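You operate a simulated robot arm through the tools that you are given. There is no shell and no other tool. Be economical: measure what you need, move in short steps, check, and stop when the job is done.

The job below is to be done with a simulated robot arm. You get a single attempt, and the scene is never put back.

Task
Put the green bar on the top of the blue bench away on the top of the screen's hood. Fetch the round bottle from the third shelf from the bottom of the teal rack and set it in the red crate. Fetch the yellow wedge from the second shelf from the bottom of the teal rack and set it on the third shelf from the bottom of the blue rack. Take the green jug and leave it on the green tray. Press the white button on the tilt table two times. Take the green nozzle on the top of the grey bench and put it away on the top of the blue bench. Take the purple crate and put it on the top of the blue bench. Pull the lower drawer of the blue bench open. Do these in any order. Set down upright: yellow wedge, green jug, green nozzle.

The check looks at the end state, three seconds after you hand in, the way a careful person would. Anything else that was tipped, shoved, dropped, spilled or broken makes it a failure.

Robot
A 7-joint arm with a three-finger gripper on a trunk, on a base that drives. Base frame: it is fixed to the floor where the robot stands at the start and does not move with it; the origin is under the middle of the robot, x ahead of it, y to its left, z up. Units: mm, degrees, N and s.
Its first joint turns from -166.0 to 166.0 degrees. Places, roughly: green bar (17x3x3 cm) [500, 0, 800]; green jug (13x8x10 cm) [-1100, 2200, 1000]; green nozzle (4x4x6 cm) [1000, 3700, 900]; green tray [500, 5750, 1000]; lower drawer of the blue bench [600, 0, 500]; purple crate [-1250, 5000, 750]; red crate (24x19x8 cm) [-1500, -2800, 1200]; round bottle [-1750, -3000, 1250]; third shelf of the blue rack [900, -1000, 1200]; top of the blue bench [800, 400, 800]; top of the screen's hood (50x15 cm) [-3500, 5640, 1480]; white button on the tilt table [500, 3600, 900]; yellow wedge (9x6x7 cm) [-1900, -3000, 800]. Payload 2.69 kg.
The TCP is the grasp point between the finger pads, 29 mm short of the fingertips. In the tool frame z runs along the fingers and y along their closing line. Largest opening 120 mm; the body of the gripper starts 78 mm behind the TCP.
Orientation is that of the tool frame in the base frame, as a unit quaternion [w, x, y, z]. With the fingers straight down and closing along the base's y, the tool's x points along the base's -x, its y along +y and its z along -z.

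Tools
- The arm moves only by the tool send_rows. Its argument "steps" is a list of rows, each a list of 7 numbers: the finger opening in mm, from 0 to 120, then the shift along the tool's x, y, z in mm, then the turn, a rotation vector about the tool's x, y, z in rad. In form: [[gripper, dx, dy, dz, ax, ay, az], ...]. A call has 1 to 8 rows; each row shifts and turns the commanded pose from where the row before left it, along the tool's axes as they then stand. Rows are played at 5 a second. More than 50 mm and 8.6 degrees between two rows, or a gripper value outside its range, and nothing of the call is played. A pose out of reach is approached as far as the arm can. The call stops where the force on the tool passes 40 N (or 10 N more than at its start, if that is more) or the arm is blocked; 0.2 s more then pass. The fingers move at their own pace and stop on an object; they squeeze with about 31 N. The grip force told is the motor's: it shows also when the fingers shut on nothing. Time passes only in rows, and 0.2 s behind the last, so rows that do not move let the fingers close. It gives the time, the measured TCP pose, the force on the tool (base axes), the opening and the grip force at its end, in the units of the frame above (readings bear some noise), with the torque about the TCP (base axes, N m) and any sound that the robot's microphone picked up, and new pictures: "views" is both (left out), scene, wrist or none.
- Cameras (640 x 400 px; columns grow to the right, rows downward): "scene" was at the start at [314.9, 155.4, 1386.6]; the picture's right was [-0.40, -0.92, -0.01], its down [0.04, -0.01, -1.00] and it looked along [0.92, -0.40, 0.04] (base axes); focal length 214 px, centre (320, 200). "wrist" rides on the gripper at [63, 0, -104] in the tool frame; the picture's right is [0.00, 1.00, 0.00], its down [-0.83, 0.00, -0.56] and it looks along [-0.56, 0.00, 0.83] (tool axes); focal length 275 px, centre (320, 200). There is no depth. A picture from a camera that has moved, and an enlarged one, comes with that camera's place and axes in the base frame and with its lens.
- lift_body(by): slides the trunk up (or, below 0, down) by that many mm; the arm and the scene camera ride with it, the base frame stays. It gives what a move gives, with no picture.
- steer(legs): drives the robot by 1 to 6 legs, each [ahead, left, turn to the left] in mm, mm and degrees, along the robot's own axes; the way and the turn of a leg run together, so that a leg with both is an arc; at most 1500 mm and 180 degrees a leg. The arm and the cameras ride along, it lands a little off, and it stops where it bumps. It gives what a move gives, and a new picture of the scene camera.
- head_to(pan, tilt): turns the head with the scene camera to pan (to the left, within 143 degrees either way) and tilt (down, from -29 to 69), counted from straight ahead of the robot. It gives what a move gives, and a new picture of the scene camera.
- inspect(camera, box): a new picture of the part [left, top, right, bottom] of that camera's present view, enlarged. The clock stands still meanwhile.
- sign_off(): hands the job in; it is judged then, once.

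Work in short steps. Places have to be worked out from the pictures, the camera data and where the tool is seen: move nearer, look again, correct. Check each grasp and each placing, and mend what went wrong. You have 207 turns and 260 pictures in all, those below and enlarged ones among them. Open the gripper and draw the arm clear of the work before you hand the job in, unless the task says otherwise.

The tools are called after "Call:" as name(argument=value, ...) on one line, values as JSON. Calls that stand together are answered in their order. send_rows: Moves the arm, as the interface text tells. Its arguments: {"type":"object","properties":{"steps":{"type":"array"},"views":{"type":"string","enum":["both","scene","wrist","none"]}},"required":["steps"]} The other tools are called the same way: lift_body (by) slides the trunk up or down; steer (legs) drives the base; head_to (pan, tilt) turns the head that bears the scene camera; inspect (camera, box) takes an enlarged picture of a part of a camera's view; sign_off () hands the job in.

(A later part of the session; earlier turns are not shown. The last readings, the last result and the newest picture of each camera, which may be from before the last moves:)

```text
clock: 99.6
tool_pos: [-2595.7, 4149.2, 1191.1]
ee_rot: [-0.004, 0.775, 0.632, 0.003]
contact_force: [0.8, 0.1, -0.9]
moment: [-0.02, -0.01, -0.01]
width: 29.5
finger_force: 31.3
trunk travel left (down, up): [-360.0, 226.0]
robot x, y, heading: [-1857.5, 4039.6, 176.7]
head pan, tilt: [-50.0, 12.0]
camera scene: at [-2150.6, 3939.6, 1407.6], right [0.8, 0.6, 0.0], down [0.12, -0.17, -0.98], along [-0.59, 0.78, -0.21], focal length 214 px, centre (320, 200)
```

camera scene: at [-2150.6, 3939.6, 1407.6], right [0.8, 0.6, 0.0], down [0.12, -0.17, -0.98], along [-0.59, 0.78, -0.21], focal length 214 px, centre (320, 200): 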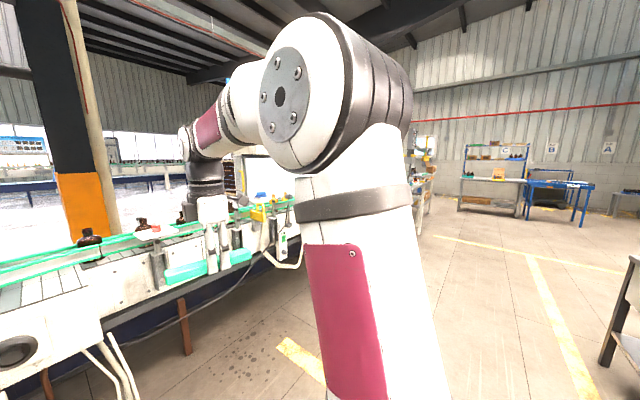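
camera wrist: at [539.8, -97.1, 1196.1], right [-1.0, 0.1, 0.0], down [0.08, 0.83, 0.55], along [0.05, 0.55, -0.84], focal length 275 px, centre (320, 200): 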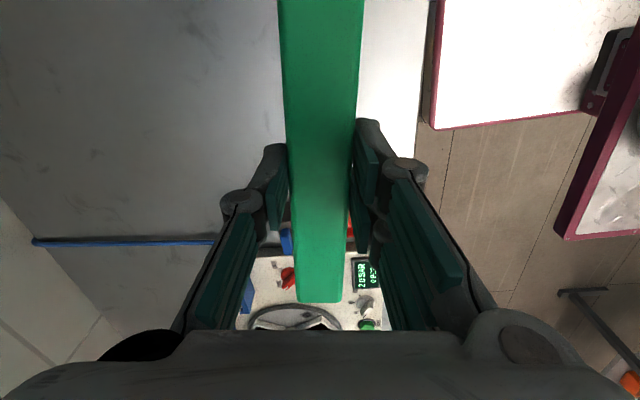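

I raise the trunk fully, advance 450 and slide right 900 along the conveyor, then look again.

Call:
lift_body(by=220)

Call:
steer(legs=[[450, 0, 3], [0, -900, 0]])

Call:
head_to(pan=-20, tilt=15)

```text
clock: 102.0
tool_pos: [-2597.5, 4149.5, 1410.3]
ee_rot: [-0.004, 0.775, 0.632, 0.003]
contact_force: [0.6, -0.5, -1.1]
moment: [0.01, 0.0, 0.01]
width: 29.1
finger_force: 31.0
trunk travel left (down, up): [-580.0, 6.0]
robot x, y, heading: [-1857.7, 4043.6, 176.7]
head pan, tilt: [-50.0, 12.0]
```

```text
clock: 109.0
tool_pos: [-3044.1, 5015.2, 1410.3]
ee_rot: [-0.004, 0.758, 0.653, 0.003]
contact_force: [0.5, 0.8, -1.1]
moment: [0.01, 0.04, 0.01]
width: 29.2
finger_force: 31.4
trunk travel left (down, up): [-580.0, 6.0]
robot x, y, heading: [-2295.8, 4948.4, 180.0]
head pan, tilt: [-50.0, 12.0]
camera scene: at [-2392.9, 4828.1, 1627.6], right [0.77, 0.64, 0.0], down [0.13, -0.16, -0.98], along [-0.63, 0.75, -0.21], focal length 214 px, centre (320, 200)
```

scene: 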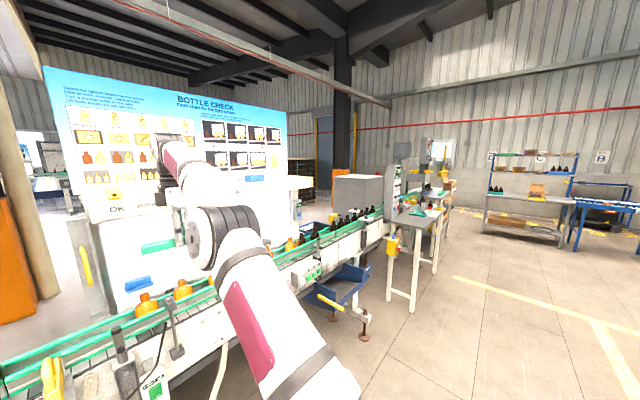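

```text
clock: 109.9
tool_pos: [-3045.4, 5014.4, 1410.9]
ee_rot: [-0.005, 0.758, 0.652, 0.004]
contact_force: [0.6, 0.0, -0.7]
moment: [0.02, -0.02, 0.0]
width: 29.1
finger_force: 30.7
trunk travel left (down, up): [-580.0, 6.0]
robot x, y, heading: [-2300.5, 4949.2, 179.9]
head pan, tilt: [-20.0, 15.0]
camera scene: at [-2420.8, 4788.8, 1622.7], right [0.34, 0.94, 0.0], down [0.24, -0.09, -0.97], along [-0.91, 0.33, -0.26], focal length 214 px, centre (320, 200)
```

scene: 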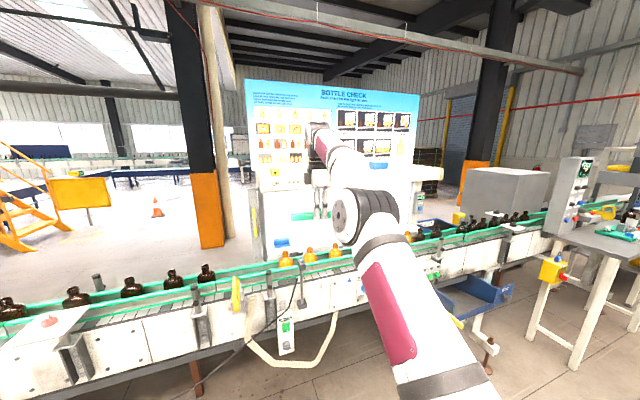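

I raise the hand 160 mm and slide right 550, then view with both cameras.

Call:
send_rows(steps=[[15, 0, 0, -30, 0, 0, 0], [15, 0, 0, -35, 0, 0, 0], [15, 0, 0, -35, 0, 0, 0], [15, 0, 0, -35, 0, 0, 0], [15, 0, 0, -30, 0, 0, 0]], views="none")

Call:
steer(legs=[[0, -550, 0]])

Call:
inspect(camera="wrist", box=[0, 0, 640, 400])

```text
clock: 111.1
tool_pos: [-3019.5, 5014.0, 1450.8]
ee_rot: [-0.005, 0.758, 0.652, 0.003]
contact_force: [0.1, -0.2, -1.2]
moment: [0.03, 0.02, -0.01]
width: 29.1
finger_force: 30.7
out of reach, approached as far as the arm can: row 1, 2, 3, 4, 5
trunk travel left (down, up): [-580.0, 6.0]
robot x, y, heading: [-2297.0, 4944.3, 179.8]
head pan, tilt: [-20.0, 15.0]
```

```text
clock: 114.2
tool_pos: [-3019.3, 5561.0, 1448.6]
ee_rot: [-0.005, 0.758, 0.652, 0.004]
contact_force: [0.1, 0.2, -0.8]
moment: [0.0, -0.02, -0.02]
width: 29.3
finger_force: 31.6
trunk travel left (down, up): [-580.0, 6.0]
robot x, y, heading: [-2299.2, 5493.4, 180.0]
head pan, tilt: [-20.0, 15.0]
camera scene: at [-2419.6, 5336.2, 1622.7], right [0.34, 0.94, 0.0], down [0.24, -0.09, -0.97], along [-0.91, 0.33, -0.26], focal length 214 px, centre (320, 200)
```

scene: 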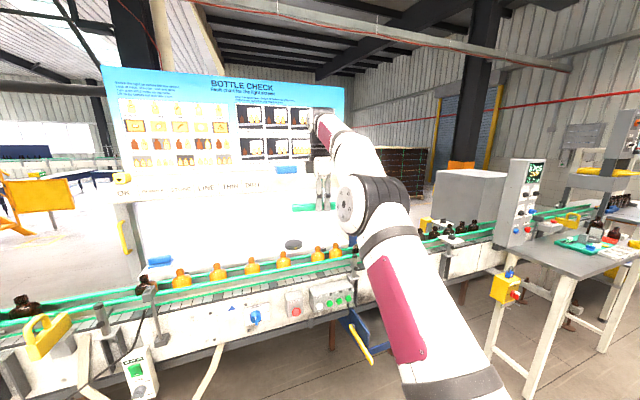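

```text
1.00 times, centred on (320, 200) of wrist (not enlarged: the box is as wide or as high as the picture)
camera zoom: at [-3011.2, 5622.0, 1553.4], right [0.99, -0.14, 0.0], down [-0.12, -0.83, 0.55], along [-0.08, -0.54, -0.84], focal length 275 px, centre (320, 200)
```

zoom: 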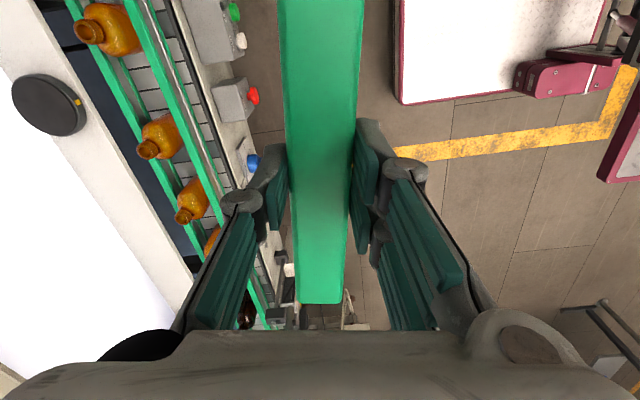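

Tool-down height tops out near 1450 here, below the hood; I'll need to tilt the tool. First I study the hood closely.

Call:
head_to(pan=10, tilt=5)

Call:
inspect(camera="scene", box=[220, 150, 540, 350])

```text
clock: 115.2
tool_pos: [-3020.3, 5560.7, 1447.4]
ee_rot: [-0.003, 0.759, 0.651, 0.004]
contact_force: [1.2, 0.4, 0.3]
moment: [-0.01, 0.0, 0.02]
width: 29.5
finger_force: 31.2
trunk travel left (down, up): [-580.0, 6.0]
robot x, y, heading: [-2297.9, 5492.4, 180.0]
head pan, tilt: [10.0, 5.0]
camera scene: at [-2422.4, 5288.4, 1638.9], right [-0.17, 0.99, 0.0], down [0.09, 0.01, -1.0], along [-0.98, -0.17, -0.09], focal length 214 px, centre (320, 200)
```

scene: 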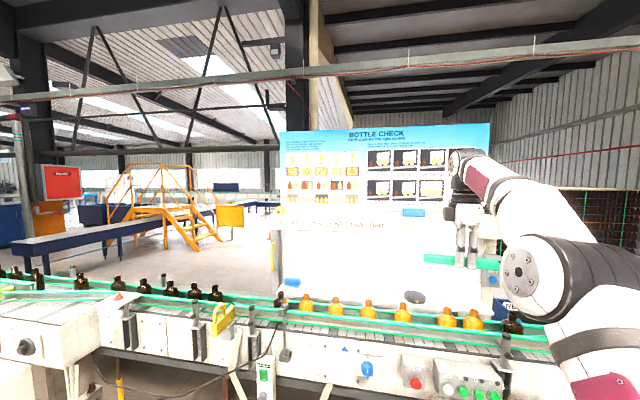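

```text
2.00 times, centred on (380, 250) of scene
camera zoom: at [-2422.4, 5288.4, 1638.9], right [-0.17, 0.99, 0.0], down [0.09, 0.01, -1.0], along [-0.98, -0.17, -0.09], focal length 429 px, centre (200, 100)
```

zoom: 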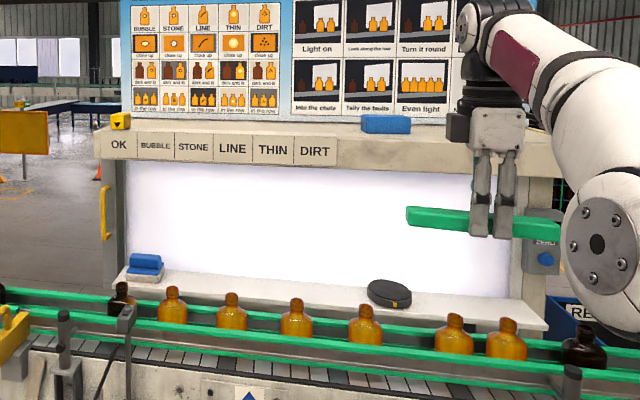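

The hood's top edge runs along y from about 4810 to 5960 at x≈-3540, z≈1450, with a yellow item at the left end and a blue block near y≈5577; the middle is free. I move left and nearer, then tilt the tool forward to gain height.

Call:
steer(legs=[[0, 450, 0], [200, 0, 0]])

Call:
send_rows(steps=[[15, 0, 0, 0, 0, 0, -0.14], [15, 0, 0, 0, 0.1, 0, 0], [15, 0, 0, 0, 0.1, 0, 0], [15, 0, 0, 0, 0.1, 0, 0], [15, 0, 0, 0, 0.1, 0, 0], [15, 0, 0, 0, 0.1, 0, 0]], views="both")

```text
clock: 119.1
tool_pos: [-3222.6, 5108.0, 1448.0]
ee_rot: [-0.004, 0.758, 0.652, 0.003]
contact_force: [0.1, 0.6, -0.2]
moment: [0.02, 0.01, -0.02]
width: 29.6
finger_force: 31.2
trunk travel left (down, up): [-580.0, 6.0]
robot x, y, heading: [-2498.8, 5041.9, 179.9]
head pan, tilt: [10.0, 5.0]
camera scene: at [-2624.7, 4836.4, 1639.0], right [-0.17, 0.98, 0.0], down [0.09, 0.01, -1.0], along [-0.98, -0.17, -0.09], focal length 214 px, centre (320, 200)
```

scene: 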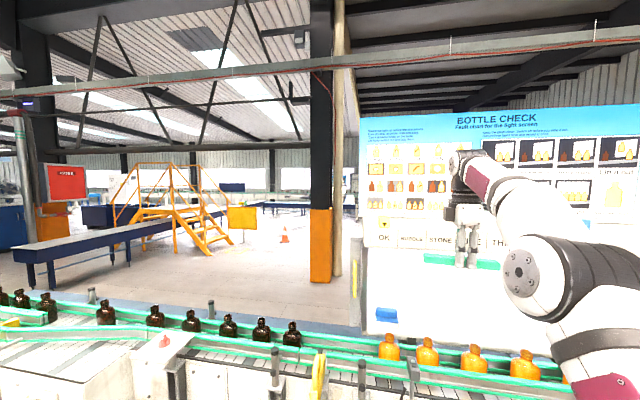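

```text
clock: 120.5
tool_pos: [-3222.3, 5108.2, 1448.0]
ee_rot: [-0.181, 0.688, 0.682, -0.171]
contact_force: [0.1, -0.5, -0.4]
moment: [0.01, -0.02, 0.0]
width: 29.2
finger_force: 30.3
trunk travel left (down, up): [-580.0, 6.0]
robot x, y, heading: [-2502.9, 5042.1, 179.9]
head pan, tilt: [10.0, 5.0]
camera scene: at [-2625.0, 4836.4, 1639.0], right [-0.17, 0.98, 0.0], down [0.09, 0.01, -1.0], along [-0.98, -0.17, -0.09], focal length 214 px, centre (320, 200)
camera wrist: at [-3172.9, 5170.0, 1540.7], right [0.88, 0.0, -0.48], down [0.26, -0.84, 0.48], along [-0.4, -0.54, -0.74], focal length 275 px, centre (320, 200)
```

scene: 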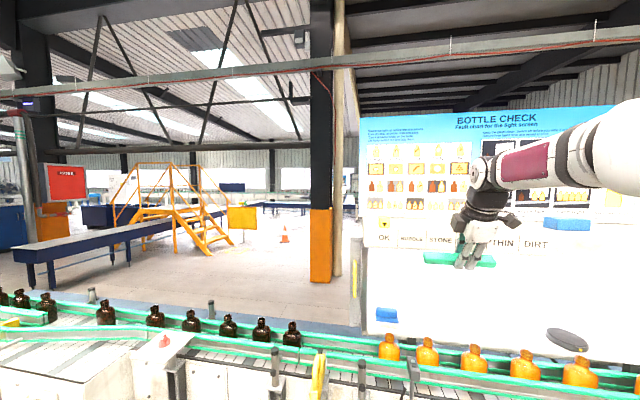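
wrist: 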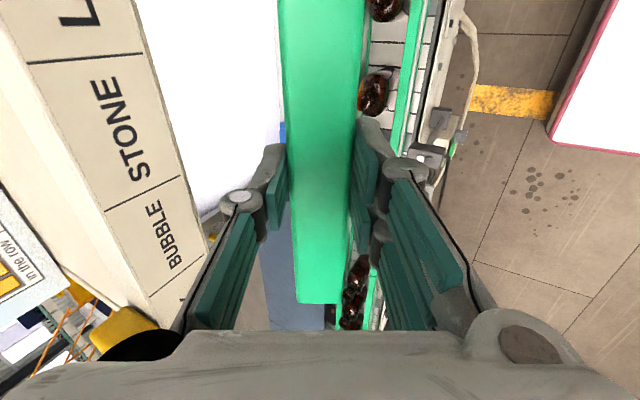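

The tilt works and the wrist view shows the hood top. I enlarge the scene view to triangulate the hood's front edge.

Call:
inspect(camera="scene", box=[350, 180, 590, 300])

Call:
inspect(camera="wrist", box=[0, 40, 260, 340])

```text
2.67 times, centred on (470, 240) of scene
camera zoom: at [-2625.0, 4836.4, 1639.0], right [-0.17, 0.98, 0.0], down [0.09, 0.01, -1.0], along [-0.98, -0.17, -0.09], focal length 572 px, centre (-80, 93)
```

zoom: 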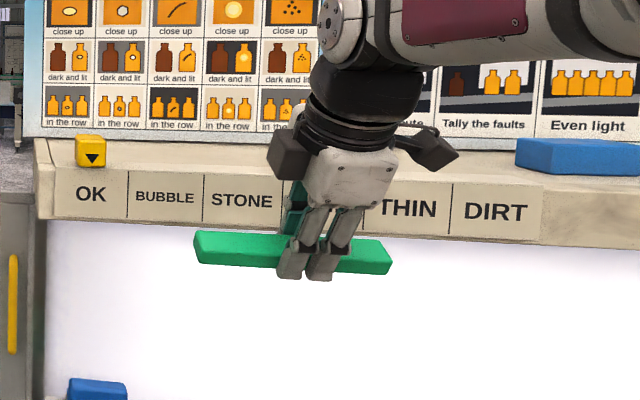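

```text
1.33 times, centred on (130, 190) of wrist
camera zoom: at [-3172.9, 5170.0, 1540.7], right [0.88, 0.0, -0.48], down [0.26, -0.84, 0.48], along [-0.4, -0.54, -0.74], focal length 367 px, centre (573, 213)
```

zoom: 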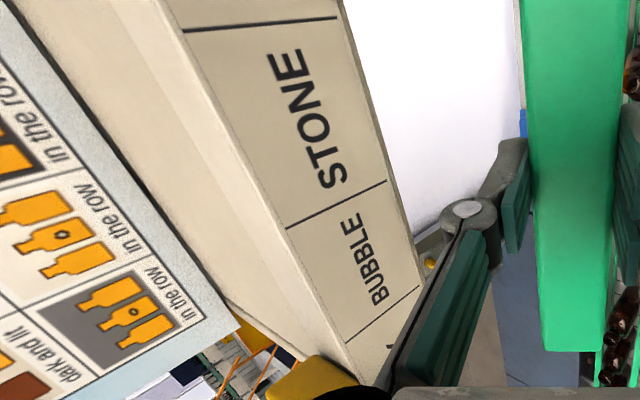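

Two views agree: hood front edge at x≈-3380, top z≈1477; free stretch y 4960–5440. Target bar centre (-3460,5205). I raise the hand ~95 mm and shift +y 95.

Call:
send_rows(steps=[[15, 0, -12, -21, 0, 0, 0], [15, 0, -12, -21, 0, 0, 0], [15, 0, -12, -21, 0, 0, 0], [15, 0, -10, -20, 0, 0, 0], [15, 33, 0, 0, 0, 0, 0], [15, 33, 0, 0, 0, 0, 0], [15, 30, 0, 0, 0, 0, 0]], views="none")

```text
clock: 122.1
tool_pos: [-3221.9, 5204.1, 1543.3]
ee_rot: [-0.18, 0.687, 0.683, -0.17]
contact_force: [-0.2, -0.5, -0.6]
moment: [0.06, 0.01, -0.04]
width: 29.5
finger_force: 31.0
trunk travel left (down, up): [-580.0, 6.0]
robot x, y, heading: [-2500.9, 5040.0, 179.6]
head pan, tilt: [10.0, 5.0]
```

Height reached. Now I move forward 230 mm over the hood.

Call:
send_rows(steps=[[15, 0, -34, 18.5, 0, 0, 0], [15, 0, -34, 18.5, 0, 0, 0], [15, 0, -34, 18.5, 0, 0, 0], [15, 0, -34, 18.5, 0, 0, 0], [15, 0, -34, 18.5, 0, 0, 0], [15, 0, -34, 18.5, 0, 0, 0]], views="both")

```text
clock: 123.5
tool_pos: [-3301.1, 5198.7, 1508.6]
ee_rot: [-0.179, 0.687, 0.683, -0.17]
contact_force: [-0.9, 0.5, -1.0]
moment: [-0.01, 0.0, 0.0]
width: 29.2
finger_force: 31.4
out of reach, approached as far as the arm can: row 2, 3, 4, 5, 6
trunk travel left (down, up): [-580.0, 6.0]
robot x, y, heading: [-2502.8, 5043.5, 179.7]
head pan, tilt: [10.0, 5.0]
camera scene: at [-2625.0, 4836.4, 1638.9], right [-0.17, 0.98, 0.0], down [0.09, 0.01, -1.0], along [-0.98, -0.17, -0.09], focal length 214 px, centre (320, 200)
camera wrist: at [-3251.0, 5258.9, 1601.7], right [0.88, 0.0, -0.48], down [0.26, -0.84, 0.48], along [-0.4, -0.54, -0.74], focal length 275 px, centre (320, 200)
```

scene: 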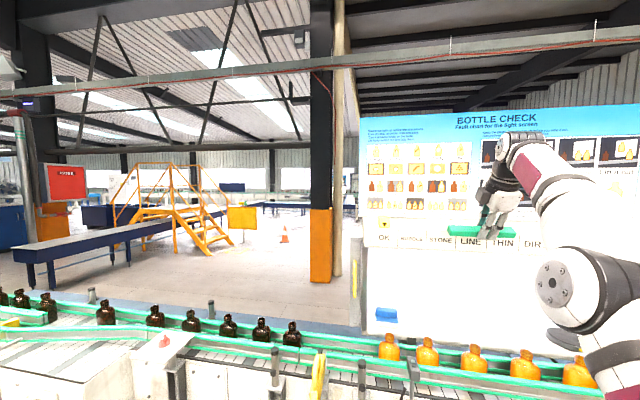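
wrist: 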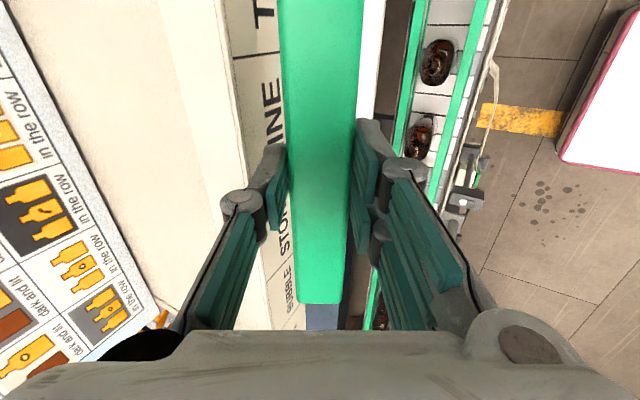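

Out of reach by ~130 mm. I pull back to the previous point and drive the base 130 forward (plate front would be near -3130, conveyor protrusions near -3220).

Call:
send_rows(steps=[[15, 0, 35, -18, 0, 0, 0], [15, 0, 18, -40, 0, 0, 0], [15, 0, 0, 0, 0, 0, 0]], views="none")

Call:
steer(legs=[[90, 0, 0]])

Call:
inspect(camera="wrist", box=[0, 0, 640, 400])

```text
clock: 124.3
tool_pos: [-3255.1, 5202.6, 1558.2]
ee_rot: [-0.178, 0.688, 0.683, -0.171]
contact_force: [0.6, -0.6, -0.7]
moment: [-0.03, 0.0, 0.01]
width: 29.3
finger_force: 31.1
out of reach, approached as far as the arm can: row 1, 2
trunk travel left (down, up): [-580.0, 6.0]
robot x, y, heading: [-2499.1, 5037.9, 180.2]
head pan, tilt: [10.0, 5.0]
```

```text
clock: 125.4
tool_pos: [-3346.8, 5201.7, 1556.8]
ee_rot: [-0.177, 0.687, 0.683, -0.171]
contact_force: [1.2, -0.1, -0.2]
moment: [0.03, 0.02, 0.04]
width: 29.3
finger_force: 31.2
trunk travel left (down, up): [-580.0, 6.0]
robot x, y, heading: [-2590.6, 5043.2, 179.9]
head pan, tilt: [10.0, 5.0]
camera scene: at [-2715.1, 4836.4, 1639.0], right [-0.17, 0.98, 0.0], down [0.09, 0.02, -1.0], along [-0.98, -0.17, -0.09], focal length 214 px, centre (320, 200)
```

scene: 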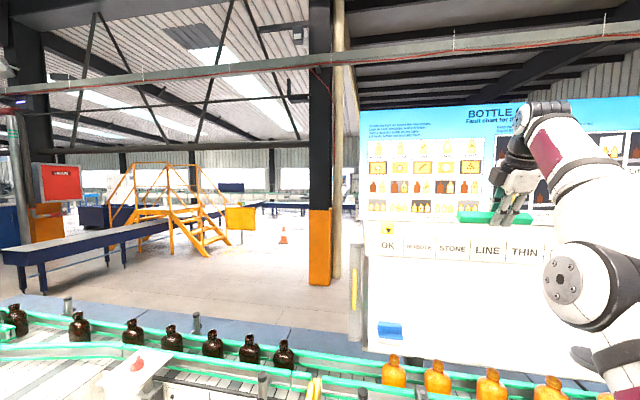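

```text
1.00 times, centred on (320, 200) of wrist (not enlarged: the box is as wide or as high as the picture)
camera zoom: at [-3296.7, 5264.2, 1650.4], right [0.88, 0.0, -0.48], down [0.26, -0.84, 0.48], along [-0.4, -0.55, -0.74], focal length 275 px, centre (320, 200)
```

zoom: 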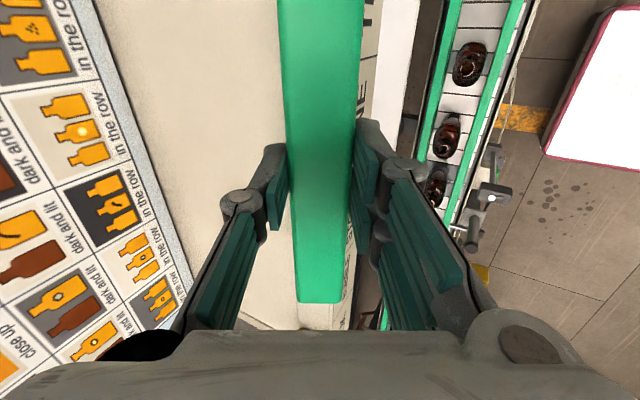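

Bar is nearly over the hood. I drive 45 mm more, then lower slowly.

Call:
steer(legs=[[45, 0, 0]])

Call:
send_rows(steps=[[15, 0, -12, 22, 0, 0, 0], [15, 0, -14, 18, 0, 0, 0]], views="wrist")

```text
clock: 126.3
tool_pos: [-3393.3, 5202.0, 1557.5]
ee_rot: [-0.178, 0.688, 0.683, -0.17]
contact_force: [0.2, 0.8, -0.2]
moment: [0.04, 0.02, 0.0]
width: 29.5
finger_force: 31.2
trunk travel left (down, up): [-580.0, 6.0]
robot x, y, heading: [-2637.3, 5042.8, 180.2]
head pan, tilt: [10.0, 5.0]
camera scene: at [-2760.5, 4836.5, 1638.9], right [-0.17, 0.98, 0.0], down [0.09, 0.02, -1.0], along [-0.98, -0.17, -0.09], focal length 214 px, centre (320, 200)
```

scene: 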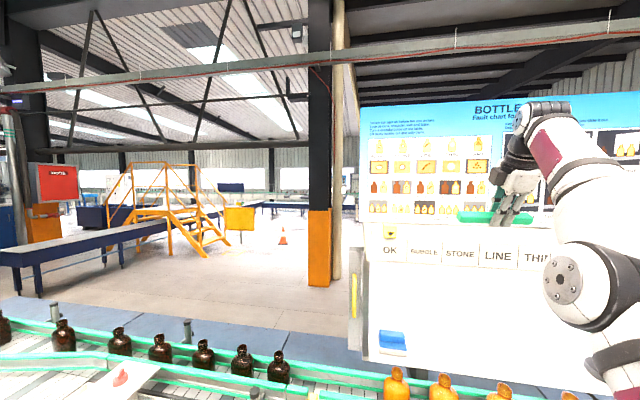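

```text
clock: 126.9
tool_pos: [-3416.5, 5200.2, 1532.6]
ee_rot: [-0.178, 0.687, 0.684, -0.17]
contact_force: [1.0, 0.4, -0.9]
moment: [0.03, -0.01, 0.01]
width: 29.3
finger_force: 31.1
out of reach, approached as far as the arm can: row 1, 2
trunk travel left (down, up): [-580.0, 6.0]
robot x, y, heading: [-2634.1, 5041.2, 180.1]
head pan, tilt: [10.0, 5.0]
camera wrist: at [-3366.4, 5261.7, 1625.9], right [0.88, 0.0, -0.48], down [0.26, -0.84, 0.48], along [-0.4, -0.55, -0.74], focal length 275 px, centre (320, 200)
```

wrist: 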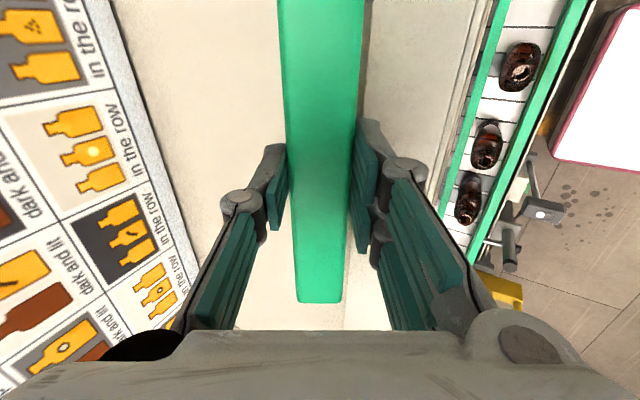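

The bar is above the hood, ~45 mm behind the front edge. I lower in small steps until it touches.

Call:
send_rows(steps=[[15, 0, 2, 3.5, 0, 0, 0], [15, 0, 2, 3.5, 0, 0, 0], [15, 0, 2, 3.5, 0, 0, 0], [15, 0, 1, 1.8, 0, 0, 0], [15, 0, 1, 1.8, 0, 0, 0], [15, 0, 1, 1.8, 0, 0, 0], [15, 0, 1, 1.8, 0, 0, 0], [15, 0, 1, 1.8, 0, 0, 0]], views="none")

```text
clock: 128.7
tool_pos: [-3415.4, 5199.6, 1517.3]
ee_rot: [-0.182, 0.686, 0.682, -0.173]
contact_force: [-6.4, 2.0, 34.7]
moment: [-0.36, -0.03, -0.01]
width: 29.3
finger_force: 31.3
trunk travel left (down, up): [-580.0, 6.0]
robot x, y, heading: [-2639.9, 5042.9, 180.1]
head pan, tilt: [10.0, 5.0]
```

Contact at TCP z 1517. I relieve 3 mm, open in steps while rising a little, then go straight up.

Call:
send_rows(steps=[[15, 0, -1.5, -2.6, 0, 0, 0], [42, 0, -2, -3.5, 0, 0, 0], [50, 0, -1, -2, 0, 0, 0], [64, 0, -2, -3.5, 0, 0, 0], [64, 0, 0, 0, 0, 0, 0]], views="both")

```text
clock: 129.9
tool_pos: [-3415.7, 5200.6, 1524.0]
ee_rot: [-0.177, 0.687, 0.684, -0.169]
contact_force: [0.2, 0.2, -0.3]
moment: [-0.02, -0.01, -0.05]
width: 64.0
finger_force: 0.0
trunk travel left (down, up): [-580.0, 6.0]
robot x, y, heading: [-2641.7, 5036.6, 179.8]
head pan, tilt: [10.0, 5.0]
camera scene: at [-2760.5, 4836.5, 1638.9], right [-0.17, 0.98, 0.0], down [0.09, 0.02, -1.0], along [-0.98, -0.17, -0.09], focal length 214 px, centre (320, 200)
camera wrist: at [-3366.7, 5261.4, 1617.1], right [0.88, 0.0, -0.48], down [0.26, -0.84, 0.48], along [-0.4, -0.55, -0.74], focal length 275 px, centre (320, 200)
```

scene: 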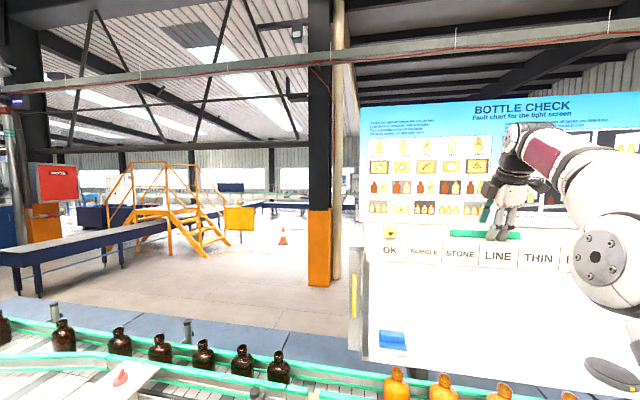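
wrist: 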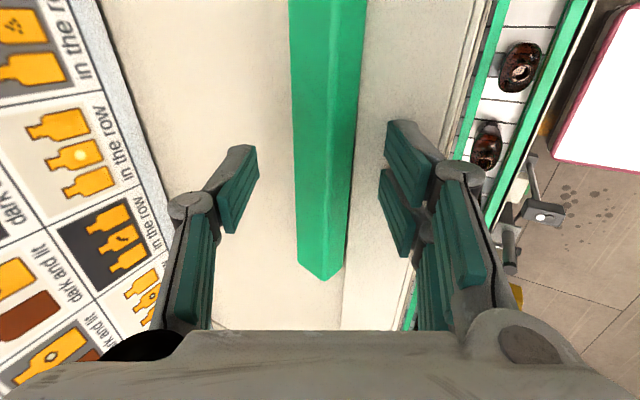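

The bar lies flat on the hood, well inside its edges. I raise the hand clear and back off.

Call:
send_rows(steps=[[64, 0, -10, -18, 0, 0, 0], [64, 0, -10, -18, 0, 0, 0], [64, 0, 15, -30, 0, 0, 0], [64, 0, 35, -18, 0, 0, 0], [64, 0, 35, -18, 0, 0, 0]], views="none")

Call:
steer(legs=[[-350, 0, 0]])

Call:
inspect(camera="scene", box=[350, 150, 590, 300])

```text
clock: 131.1
tool_pos: [-3300.2, 5192.6, 1566.2]
ee_rot: [-0.178, 0.687, 0.684, -0.17]
contact_force: [-0.4, 0.5, -1.0]
moment: [-0.02, -0.02, 0.03]
width: 63.9
finger_force: 0.0
out of reach, approached as far as the arm can: row 1, 2
trunk travel left (down, up): [-580.0, 6.0]
robot x, y, heading: [-2638.4, 5039.1, 180.0]
head pan, tilt: [10.0, 5.0]
```

```text
clock: 133.4
tool_pos: [-2947.8, 5192.0, 1565.7]
ee_rot: [-0.178, 0.688, 0.683, -0.169]
contact_force: [0.1, 0.1, 0.6]
moment: [-0.03, 0.01, 0.02]
width: 64.3
finger_force: 0.0
trunk travel left (down, up): [-580.0, 6.0]
robot x, y, heading: [-2284.7, 5041.2, 179.8]
head pan, tilt: [10.0, 5.0]
camera scene: at [-2406.5, 4836.3, 1638.9], right [-0.17, 0.98, 0.0], down [0.09, 0.02, -1.0], along [-0.98, -0.17, -0.09], focal length 214 px, centre (320, 200)
```

scene: 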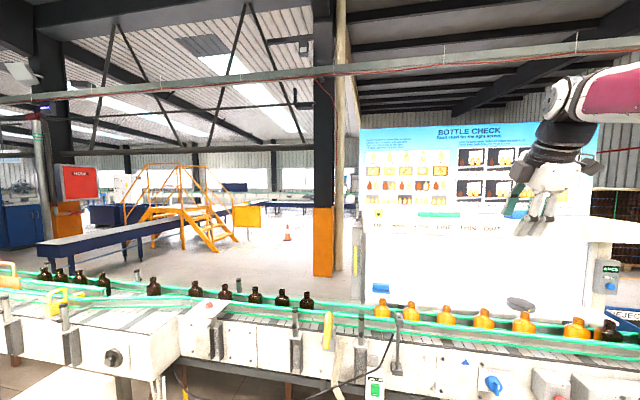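

```text
2.67 times, centred on (470, 225) of scene
camera zoom: at [-2406.5, 4836.3, 1638.9], right [-0.17, 0.98, 0.0], down [0.09, 0.02, -1.0], along [-0.98, -0.17, -0.09], focal length 572 px, centre (-80, 133)
```

zoom: 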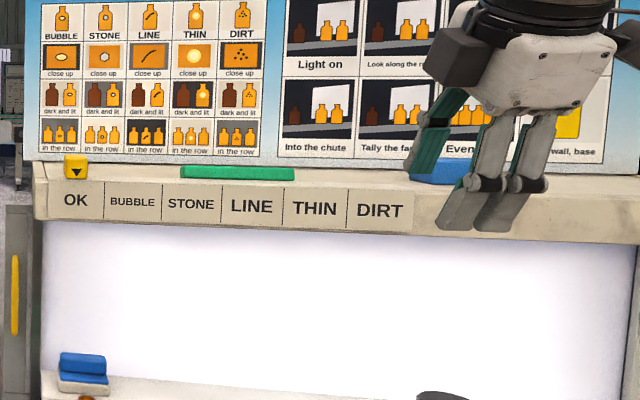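

The bar rests on the hood. Next the purple crate: I level the tool, lower the trunk, and turn around to face it.

Call:
send_rows(steps=[[64, 0, 0, 0, -0.125, 0, 0], [64, 0, 0, 0, -0.125, 0, 0], [64, 0, 0, 0, -0.125, 0, 0], [64, 0, 0, 0, -0.125, 0, 0]], views="none")

Call:
lift_body(by=-220)

Call:
steer(legs=[[0, 0, 180]])

Call:
head_to(pan=0, tilt=35)

```text
clock: 134.4
tool_pos: [-2946.7, 5190.6, 1564.3]
ee_rot: [-0.07, 0.706, 0.701, -0.063]
contact_force: [0.1, -0.4, 0.4]
moment: [0.0, -0.02, 0.0]
width: 63.9
finger_force: 0.0
out of reach, approached as far as the arm can: row 3, 4
trunk travel left (down, up): [-580.0, 6.0]
robot x, y, heading: [-2282.1, 5040.4, -180.1]
head pan, tilt: [10.0, 5.0]
```

```text
clock: 136.8
tool_pos: [-2946.0, 5191.2, 1346.0]
ee_rot: [-0.071, 0.706, 0.702, -0.062]
contact_force: [-0.2, -0.5, -0.1]
moment: [-0.03, 0.01, 0.0]
width: 63.9
finger_force: 0.1
trunk travel left (down, up): [-360.0, 226.0]
robot x, y, heading: [-2280.3, 5041.4, 179.9]
head pan, tilt: [10.0, 5.0]
```

```text
clock: 144.6
tool_pos: [-1614.3, 4909.8, 1345.9]
ee_rot: [-0.063, 0.711, -0.697, 0.07]
contact_force: [0.0, -0.2, 0.5]
moment: [-0.02, -0.03, 0.02]
width: 63.8
finger_force: 0.0
trunk travel left (down, up): [-360.0, 226.0]
robot x, y, heading: [-2281.2, 5046.0, 1.6]
head pan, tilt: [10.0, 5.0]
camera scene: at [-1971.3, 5256.4, 1418.9], right [0.2, -0.98, 0.0], down [-0.09, -0.02, -1.0], along [0.98, 0.2, -0.09], focal length 214 px, centre (320, 200)
```

scene: 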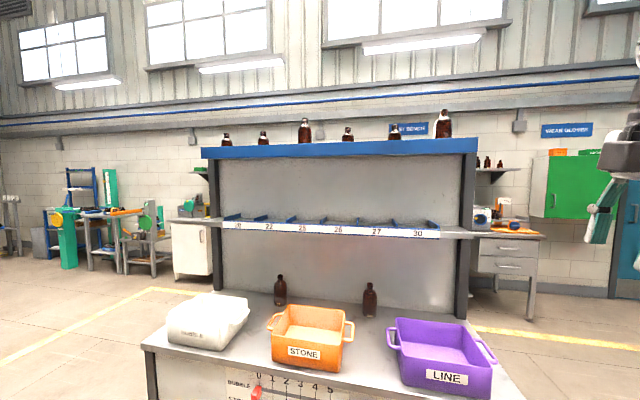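

```text
clock: 145.5
tool_pos: [-1613.8, 4907.6, 1343.8]
ee_rot: [-0.062, 0.71, -0.698, 0.069]
contact_force: [0.2, -0.1, 0.0]
moment: [0.03, 0.01, 0.03]
width: 64.0
finger_force: 0.1
trunk travel left (down, up): [-360.0, 226.0]
robot x, y, heading: [-2286.0, 5041.6, 1.6]
head pan, tilt: [0.0, 35.0]
camera scene: at [-1973.2, 5240.4, 1370.8], right [0.03, -1.0, 0.0], down [-0.57, -0.02, -0.82], along [0.82, 0.02, -0.57], focal length 214 px, centre (320, 200)
```

scene: 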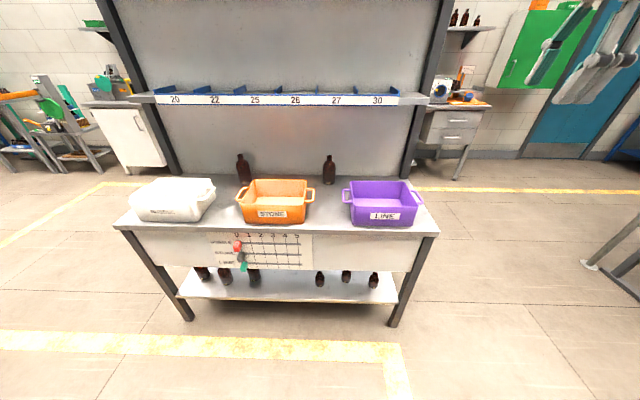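

The purple crate sits at about (-1190,4970), ~28×20 cm with side handles; too wide to straddle, so I'll grip a wall. I level the tool, drive 260 ahead, and look from the wrist.

Call:
send_rows(steps=[[64, 0, 0, 0, -0.1, 0, 0], [64, 0, 0, 0, -0.09, 0, 0]], views="none")

Call:
steer(legs=[[270, 0, 0]])

Call:
inspect(camera="wrist", box=[0, 0, 640, 400])

```text
clock: 146.1
tool_pos: [-1614.2, 4908.2, 1346.4]
ee_rot: [0.005, 0.713, -0.701, 0.003]
contact_force: [-0.3, -0.2, 0.5]
moment: [0.0, -0.05, 0.01]
width: 64.1
finger_force: 0.1
trunk travel left (down, up): [-360.0, 226.0]
robot x, y, heading: [-2286.6, 5041.2, 1.5]
head pan, tilt: [0.0, 35.0]
```

```text
clock: 148.0
tool_pos: [-1343.5, 4915.4, 1345.2]
ee_rot: [0.005, 0.712, -0.702, 0.002]
contact_force: [0.2, -0.4, 0.1]
moment: [0.03, -0.03, 0.01]
width: 63.7
finger_force: 0.0
trunk travel left (down, up): [-360.0, 226.0]
robot x, y, heading: [-2013.5, 5054.7, 1.0]
head pan, tilt: [0.0, 35.0]
camera scene: at [-1702.3, 5246.6, 1370.7], right [0.02, -1.0, 0.0], down [-0.57, -0.01, -0.82], along [0.82, 0.02, -0.57], focal length 214 px, centre (320, 200)
```

scene: 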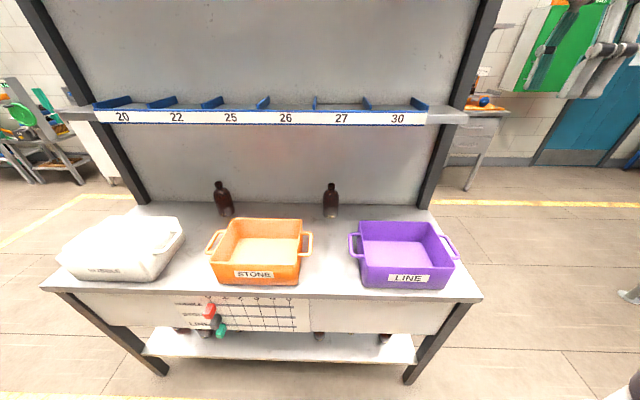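

```text
1.00 times, centred on (320, 200) of wrist (not enlarged: the box is as wide or as high as the picture)
camera zoom: at [-1342.8, 4852.3, 1450.6], right [-1.0, -0.02, 0.0], down [-0.02, 0.84, 0.55], along [-0.01, 0.55, -0.84], focal length 275 px, centre (320, 200)
```

zoom: 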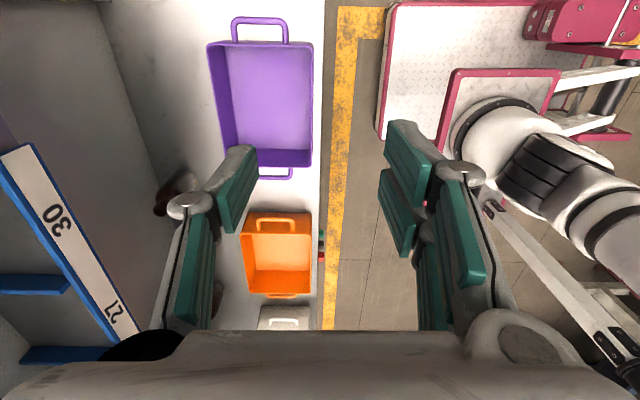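

From above the crate spans x -1325…-1120, y 4888…5149. I go above the middle of its front wall (-1325,5018) and descend to about z 985.

Call:
send_rows(steps=[[60, -13, -2.4, 45, 0, 0, 0], [60, -13, -2.4, 45, 0, 0, 0], [60, -13, -2.4, 45, 0, 0, 0], [60, -13, -2.4, 45, 0, 0, 0], [60, -13, -2.4, 45, 0, 0, 0], [60, -13, -2.4, 45, 0, 0, 0], [60, -13, -2.4, 45, 0, 0, 0], [60, -12, -2.4, 45, 0, 0, 0]], views="both")

```text
clock: 149.8
tool_pos: [-1329.1, 5011.5, 983.9]
ee_rot: [0.004, 0.713, -0.701, 0.003]
contact_force: [-0.8, 0.7, -0.2]
moment: [0.0, -0.05, -0.01]
width: 60.1
finger_force: 0.1
trunk travel left (down, up): [-360.0, 226.0]
robot x, y, heading: [-2010.5, 5047.2, 1.2]
head pan, tilt: [0.0, 35.0]
camera scene: at [-1702.6, 5246.5, 1370.8], right [0.02, -1.0, 0.0], down [-0.57, -0.01, -0.82], along [0.82, 0.02, -0.57], focal length 214 px, centre (320, 200)
camera wrist: at [-1327.6, 4950.0, 1088.5], right [-1.0, -0.02, 0.0], down [-0.02, 0.84, 0.55], along [-0.01, 0.55, -0.84], focal length 275 px, centre (320, 200)
```

scene: 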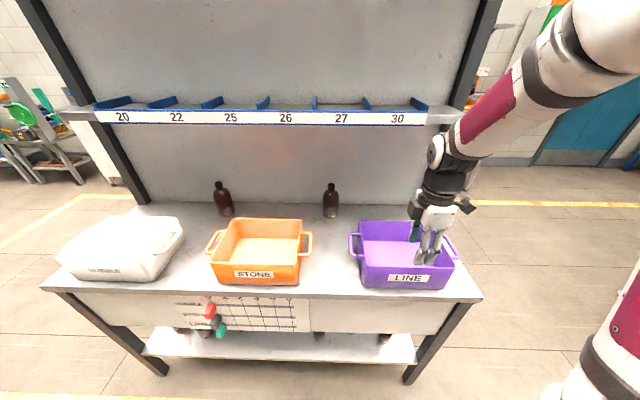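
wrist: 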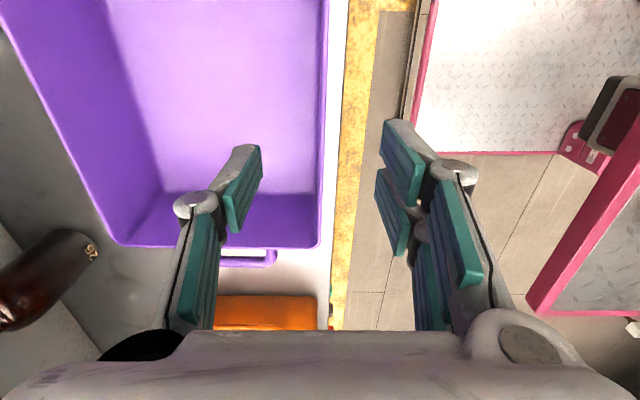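

Front wall lies right between the fingers; rim estimated z≈890, bench ≈790. I descend 135 mm with care.

Call:
send_rows(steps=[[60, 0, 0, 40, 0, 0, 0], [60, 0, 0, 40, 0, 0, 0], [60, 0, 0, 25, 0, 0, 0], [60, 0, 0, 15, 0, 0, 0], [60, 0, 0, 10, 0, 0, 0]], views="both")

```text
clock: 151.0
tool_pos: [-1329.6, 5013.0, 855.1]
ee_rot: [0.005, 0.713, -0.701, 0.002]
contact_force: [-0.6, -0.9, 0.1]
moment: [-0.01, -0.03, 0.01]
width: 60.2
finger_force: 0.0
trunk travel left (down, up): [-360.0, 226.0]
robot x, y, heading: [-2009.2, 5049.0, 1.3]
head pan, tilt: [0.0, 35.0]
camera scene: at [-1702.4, 5246.6, 1370.7], right [0.02, -1.0, 0.0], down [-0.57, -0.01, -0.82], along [0.82, 0.02, -0.57], focal length 214 px, centre (320, 200)
camera wrist: at [-1327.9, 4950.0, 959.4], right [-1.0, -0.02, 0.0], down [-0.02, 0.84, 0.55], along [-0.01, 0.55, -0.84], focal length 275 px, centre (320, 200)
```

scene: 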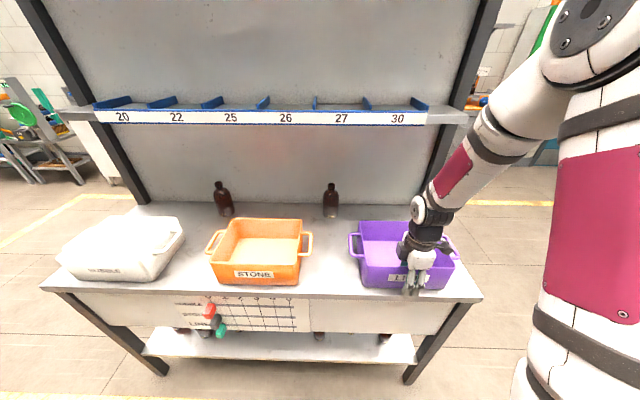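
wrist: 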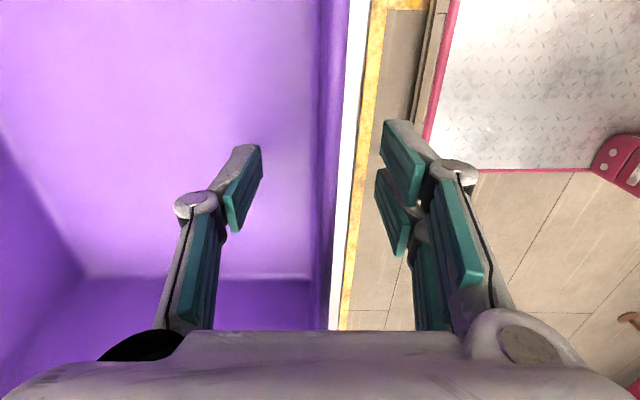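

The wall is between the fingers. I lower 8 mm more and close.

Call:
send_rows(steps=[[60, 0, 0, 8, 0, 0, 0], [60, 0, 0, 0, 0, 0, 0], [0, 0, 0, 0, 0, 0, 0], [0, 0, 0, 0, 0, 0, 0], [0, 0, 0, 0, 0, 0, 0]], views="both")

```text
clock: 152.2
tool_pos: [-1328.9, 5011.1, 844.6]
ee_rot: [0.005, 0.712, -0.702, 0.003]
contact_force: [-0.5, -0.7, 0.8]
moment: [0.0, 0.01, -0.17]
width: 6.1
finger_force: 31.1
trunk travel left (down, up): [-360.0, 226.0]
robot x, y, heading: [-2010.2, 5048.3, 1.4]
head pan, tilt: [0.0, 35.0]
camera scene: at [-1702.2, 5246.5, 1370.7], right [0.02, -1.0, 0.0], down [-0.57, -0.01, -0.82], along [0.82, 0.02, -0.57], focal length 214 px, centre (320, 200)
camera wrist: at [-1327.8, 4949.5, 950.8], right [-1.0, -0.02, 0.0], down [-0.02, 0.84, 0.55], along [-0.01, 0.55, -0.84], focal length 275 px, centre (320, 200)
```

scene: 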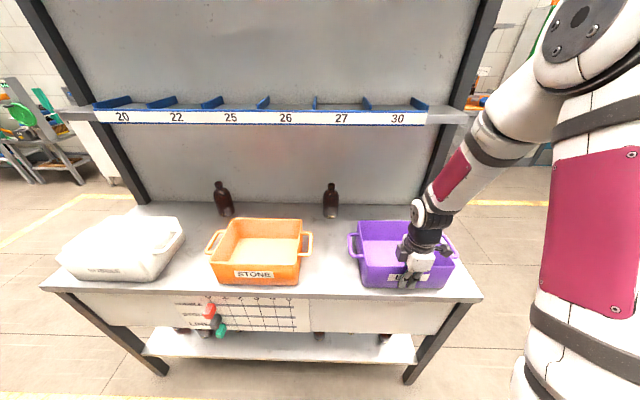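
wrist: 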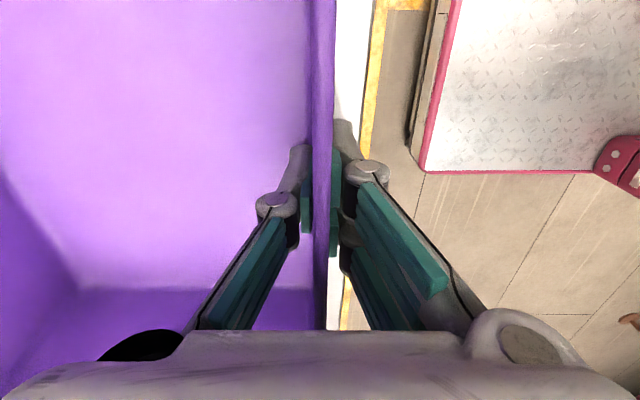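

Wall gripped (6 mm). I lift slowly 60 mm and check for tilting.

Call:
send_rows(steps=[[0, 0, 0, -5, 0, 0, 0], [0, 0, 0, -10, 0, 0, 0], [0, 0, 0, -15, 0, 0, 0], [0, 0, 0, -15, 0, 0, 0], [0, 0, 0, -15, 0, 0, 0]], views="both")

```text
clock: 153.4
tool_pos: [-1326.9, 5012.5, 905.7]
ee_rot: [0.005, 0.713, -0.702, 0.003]
contact_force: [-0.2, 0.0, -4.3]
moment: [-0.03, 0.41, -0.01]
width: 5.9
finger_force: 30.7
trunk travel left (down, up): [-360.0, 226.0]
robot x, y, heading: [-2010.8, 5047.2, 1.3]
head pan, tilt: [0.0, 35.0]
camera scene: at [-1702.0, 5246.6, 1370.6], right [0.02, -1.0, 0.0], down [-0.57, -0.01, -0.82], along [0.82, 0.02, -0.57], focal length 214 px, centre (320, 200)
camera wrist: at [-1326.2, 4950.9, 1011.3], right [-1.0, -0.02, 0.0], down [-0.02, 0.84, 0.55], along [-0.01, 0.55, -0.84], focal length 275 px, centre (320, 200)
```

scene: 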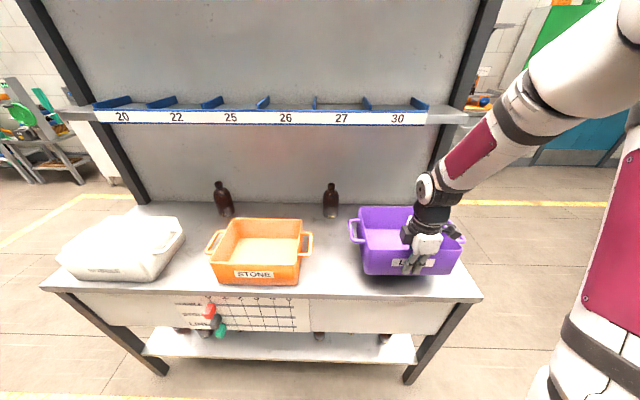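
wrist: 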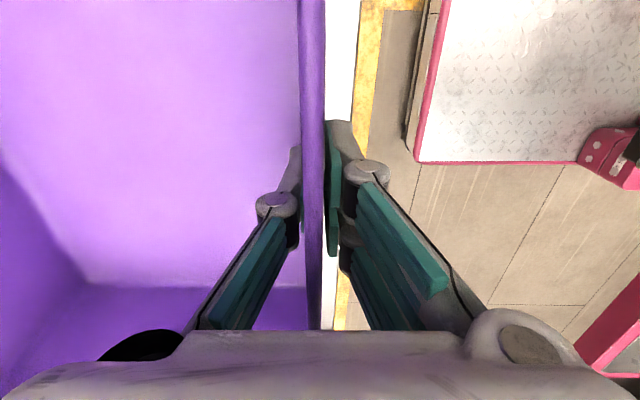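

The crate lifts level (0.44 kg). I raise it to ~1150 and draw it in 100 mm, then drive back around: back, right, turn right, slide to the aisle.

Call:
send_rows(steps=[[0, 0, 0, -30, 0, 0, 0], [0, 0, 0, -35, 0, 0, 0], [0, 0, 0, -35, 0, 0, 0], [0, 0, 0, -35, 0, 0, 0], [0, 0, 20, -35, 0, 0, 0], [0, 0, 30, -30, 0, 0, 0], [0, 0, 30, -25, 0, 0, 0], [0, 0, 20, 0, 0, 0, 0]], views="none")

Call:
steer(legs=[[-290, 0, 0], [0, -700, 0], [0, 0, -91]])

```text
clock: 155.2
tool_pos: [-1429.1, 5011.9, 1132.4]
ee_rot: [0.005, 0.713, -0.701, 0.003]
contact_force: [0.6, -0.2, -5.1]
moment: [-0.04, 0.49, -0.03]
width: 6.2
finger_force: 30.5
trunk travel left (down, up): [-360.0, 226.0]
robot x, y, heading: [-2014.1, 5044.6, 1.1]
head pan, tilt: [0.0, 35.0]
```

```text
clock: 164.5
tool_pos: [-2316.7, 3754.3, 1132.8]
ee_rot: [-0.005, -0.013, 1.0, 0.002]
contact_force: [-0.6, 0.3, -4.9]
moment: [0.4, 0.01, 0.01]
width: 5.9
finger_force: 31.5
trunk travel left (down, up): [-360.0, 226.0]
robot x, y, heading: [-2288.5, 4339.9, -88.0]
head pan, tilt: [0.0, 35.0]
camera scene: at [-2088.4, 4029.7, 1370.7], right [-1.0, -0.04, 0.0], down [-0.02, 0.57, -0.82], along [0.03, -0.82, -0.57], focal length 214 px, centre (320, 200)
```

scene: 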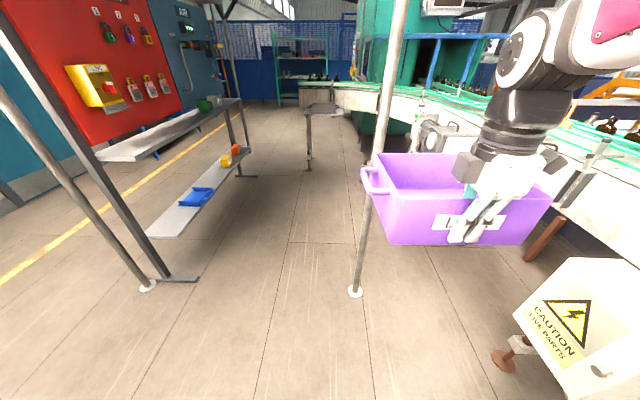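

Clear. I slide left (toward +x) to the aisle, then drive down it toward the blue bench.

Call:
steer(legs=[[0, 1400, -2], [0, 530, 0], [1400, 0, 0], [1000, 0, 0]])

```text
clock: 185.4
tool_pos: [-312.4, 1428.7, 1132.3]
ee_rot: [-0.006, -0.021, 1.0, 0.001]
contact_force: [-0.3, 0.2, -5.6]
moment: [0.43, -0.04, 0.0]
width: 5.9
finger_force: 30.9
trunk travel left (down, up): [-360.0, 226.0]
robot x, y, heading: [-288.5, 2014.2, -87.2]
head pan, tilt: [0.0, 35.0]
camera scene: at [-87.6, 1706.8, 1370.7], right [-1.0, -0.05, 0.0], down [-0.03, 0.57, -0.82], along [0.04, -0.82, -0.57], focal length 214 px, centre (320, 200)
```

scene: 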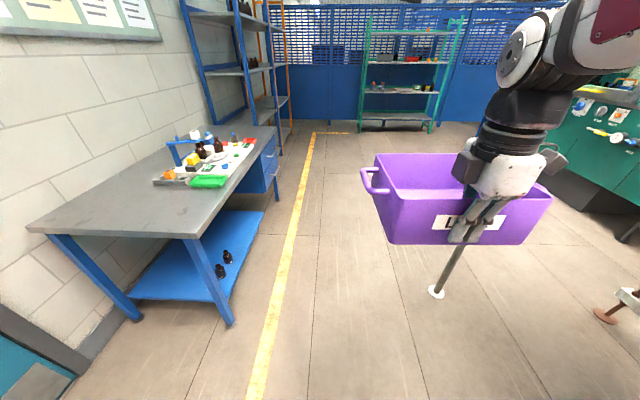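

The bench's left end (y 820–1157) is free. I drive to y≈1050, turn to face the bench.

Call:
steer(legs=[[970, 0, 0], [0, 0, 87]])

```text
clock: 194.2
tool_pos: [340.6, 978.2, 1132.7]
ee_rot: [-0.005, -0.699, 0.715, -0.002]
contact_force: [-0.4, -0.3, -5.1]
moment: [0.06, 0.44, 0.0]
width: 6.2
finger_force: 31.6
trunk travel left (down, up): [-360.0, 226.0]
robot x, y, heading: [-241.2, 1033.8, -1.1]
head pan, tilt: [0.0, 35.0]
camera scene: at [76.3, 1222.7, 1370.7], right [-0.01, -1.0, 0.0], down [-0.57, 0.01, -0.82], along [0.82, -0.01, -0.57], focal length 214 px, centre (320, 200)
```

scene: 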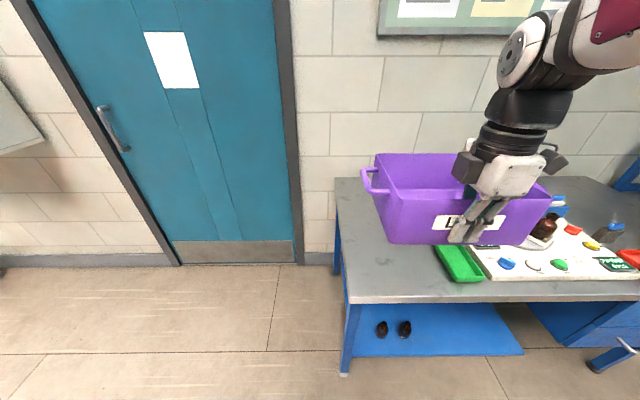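

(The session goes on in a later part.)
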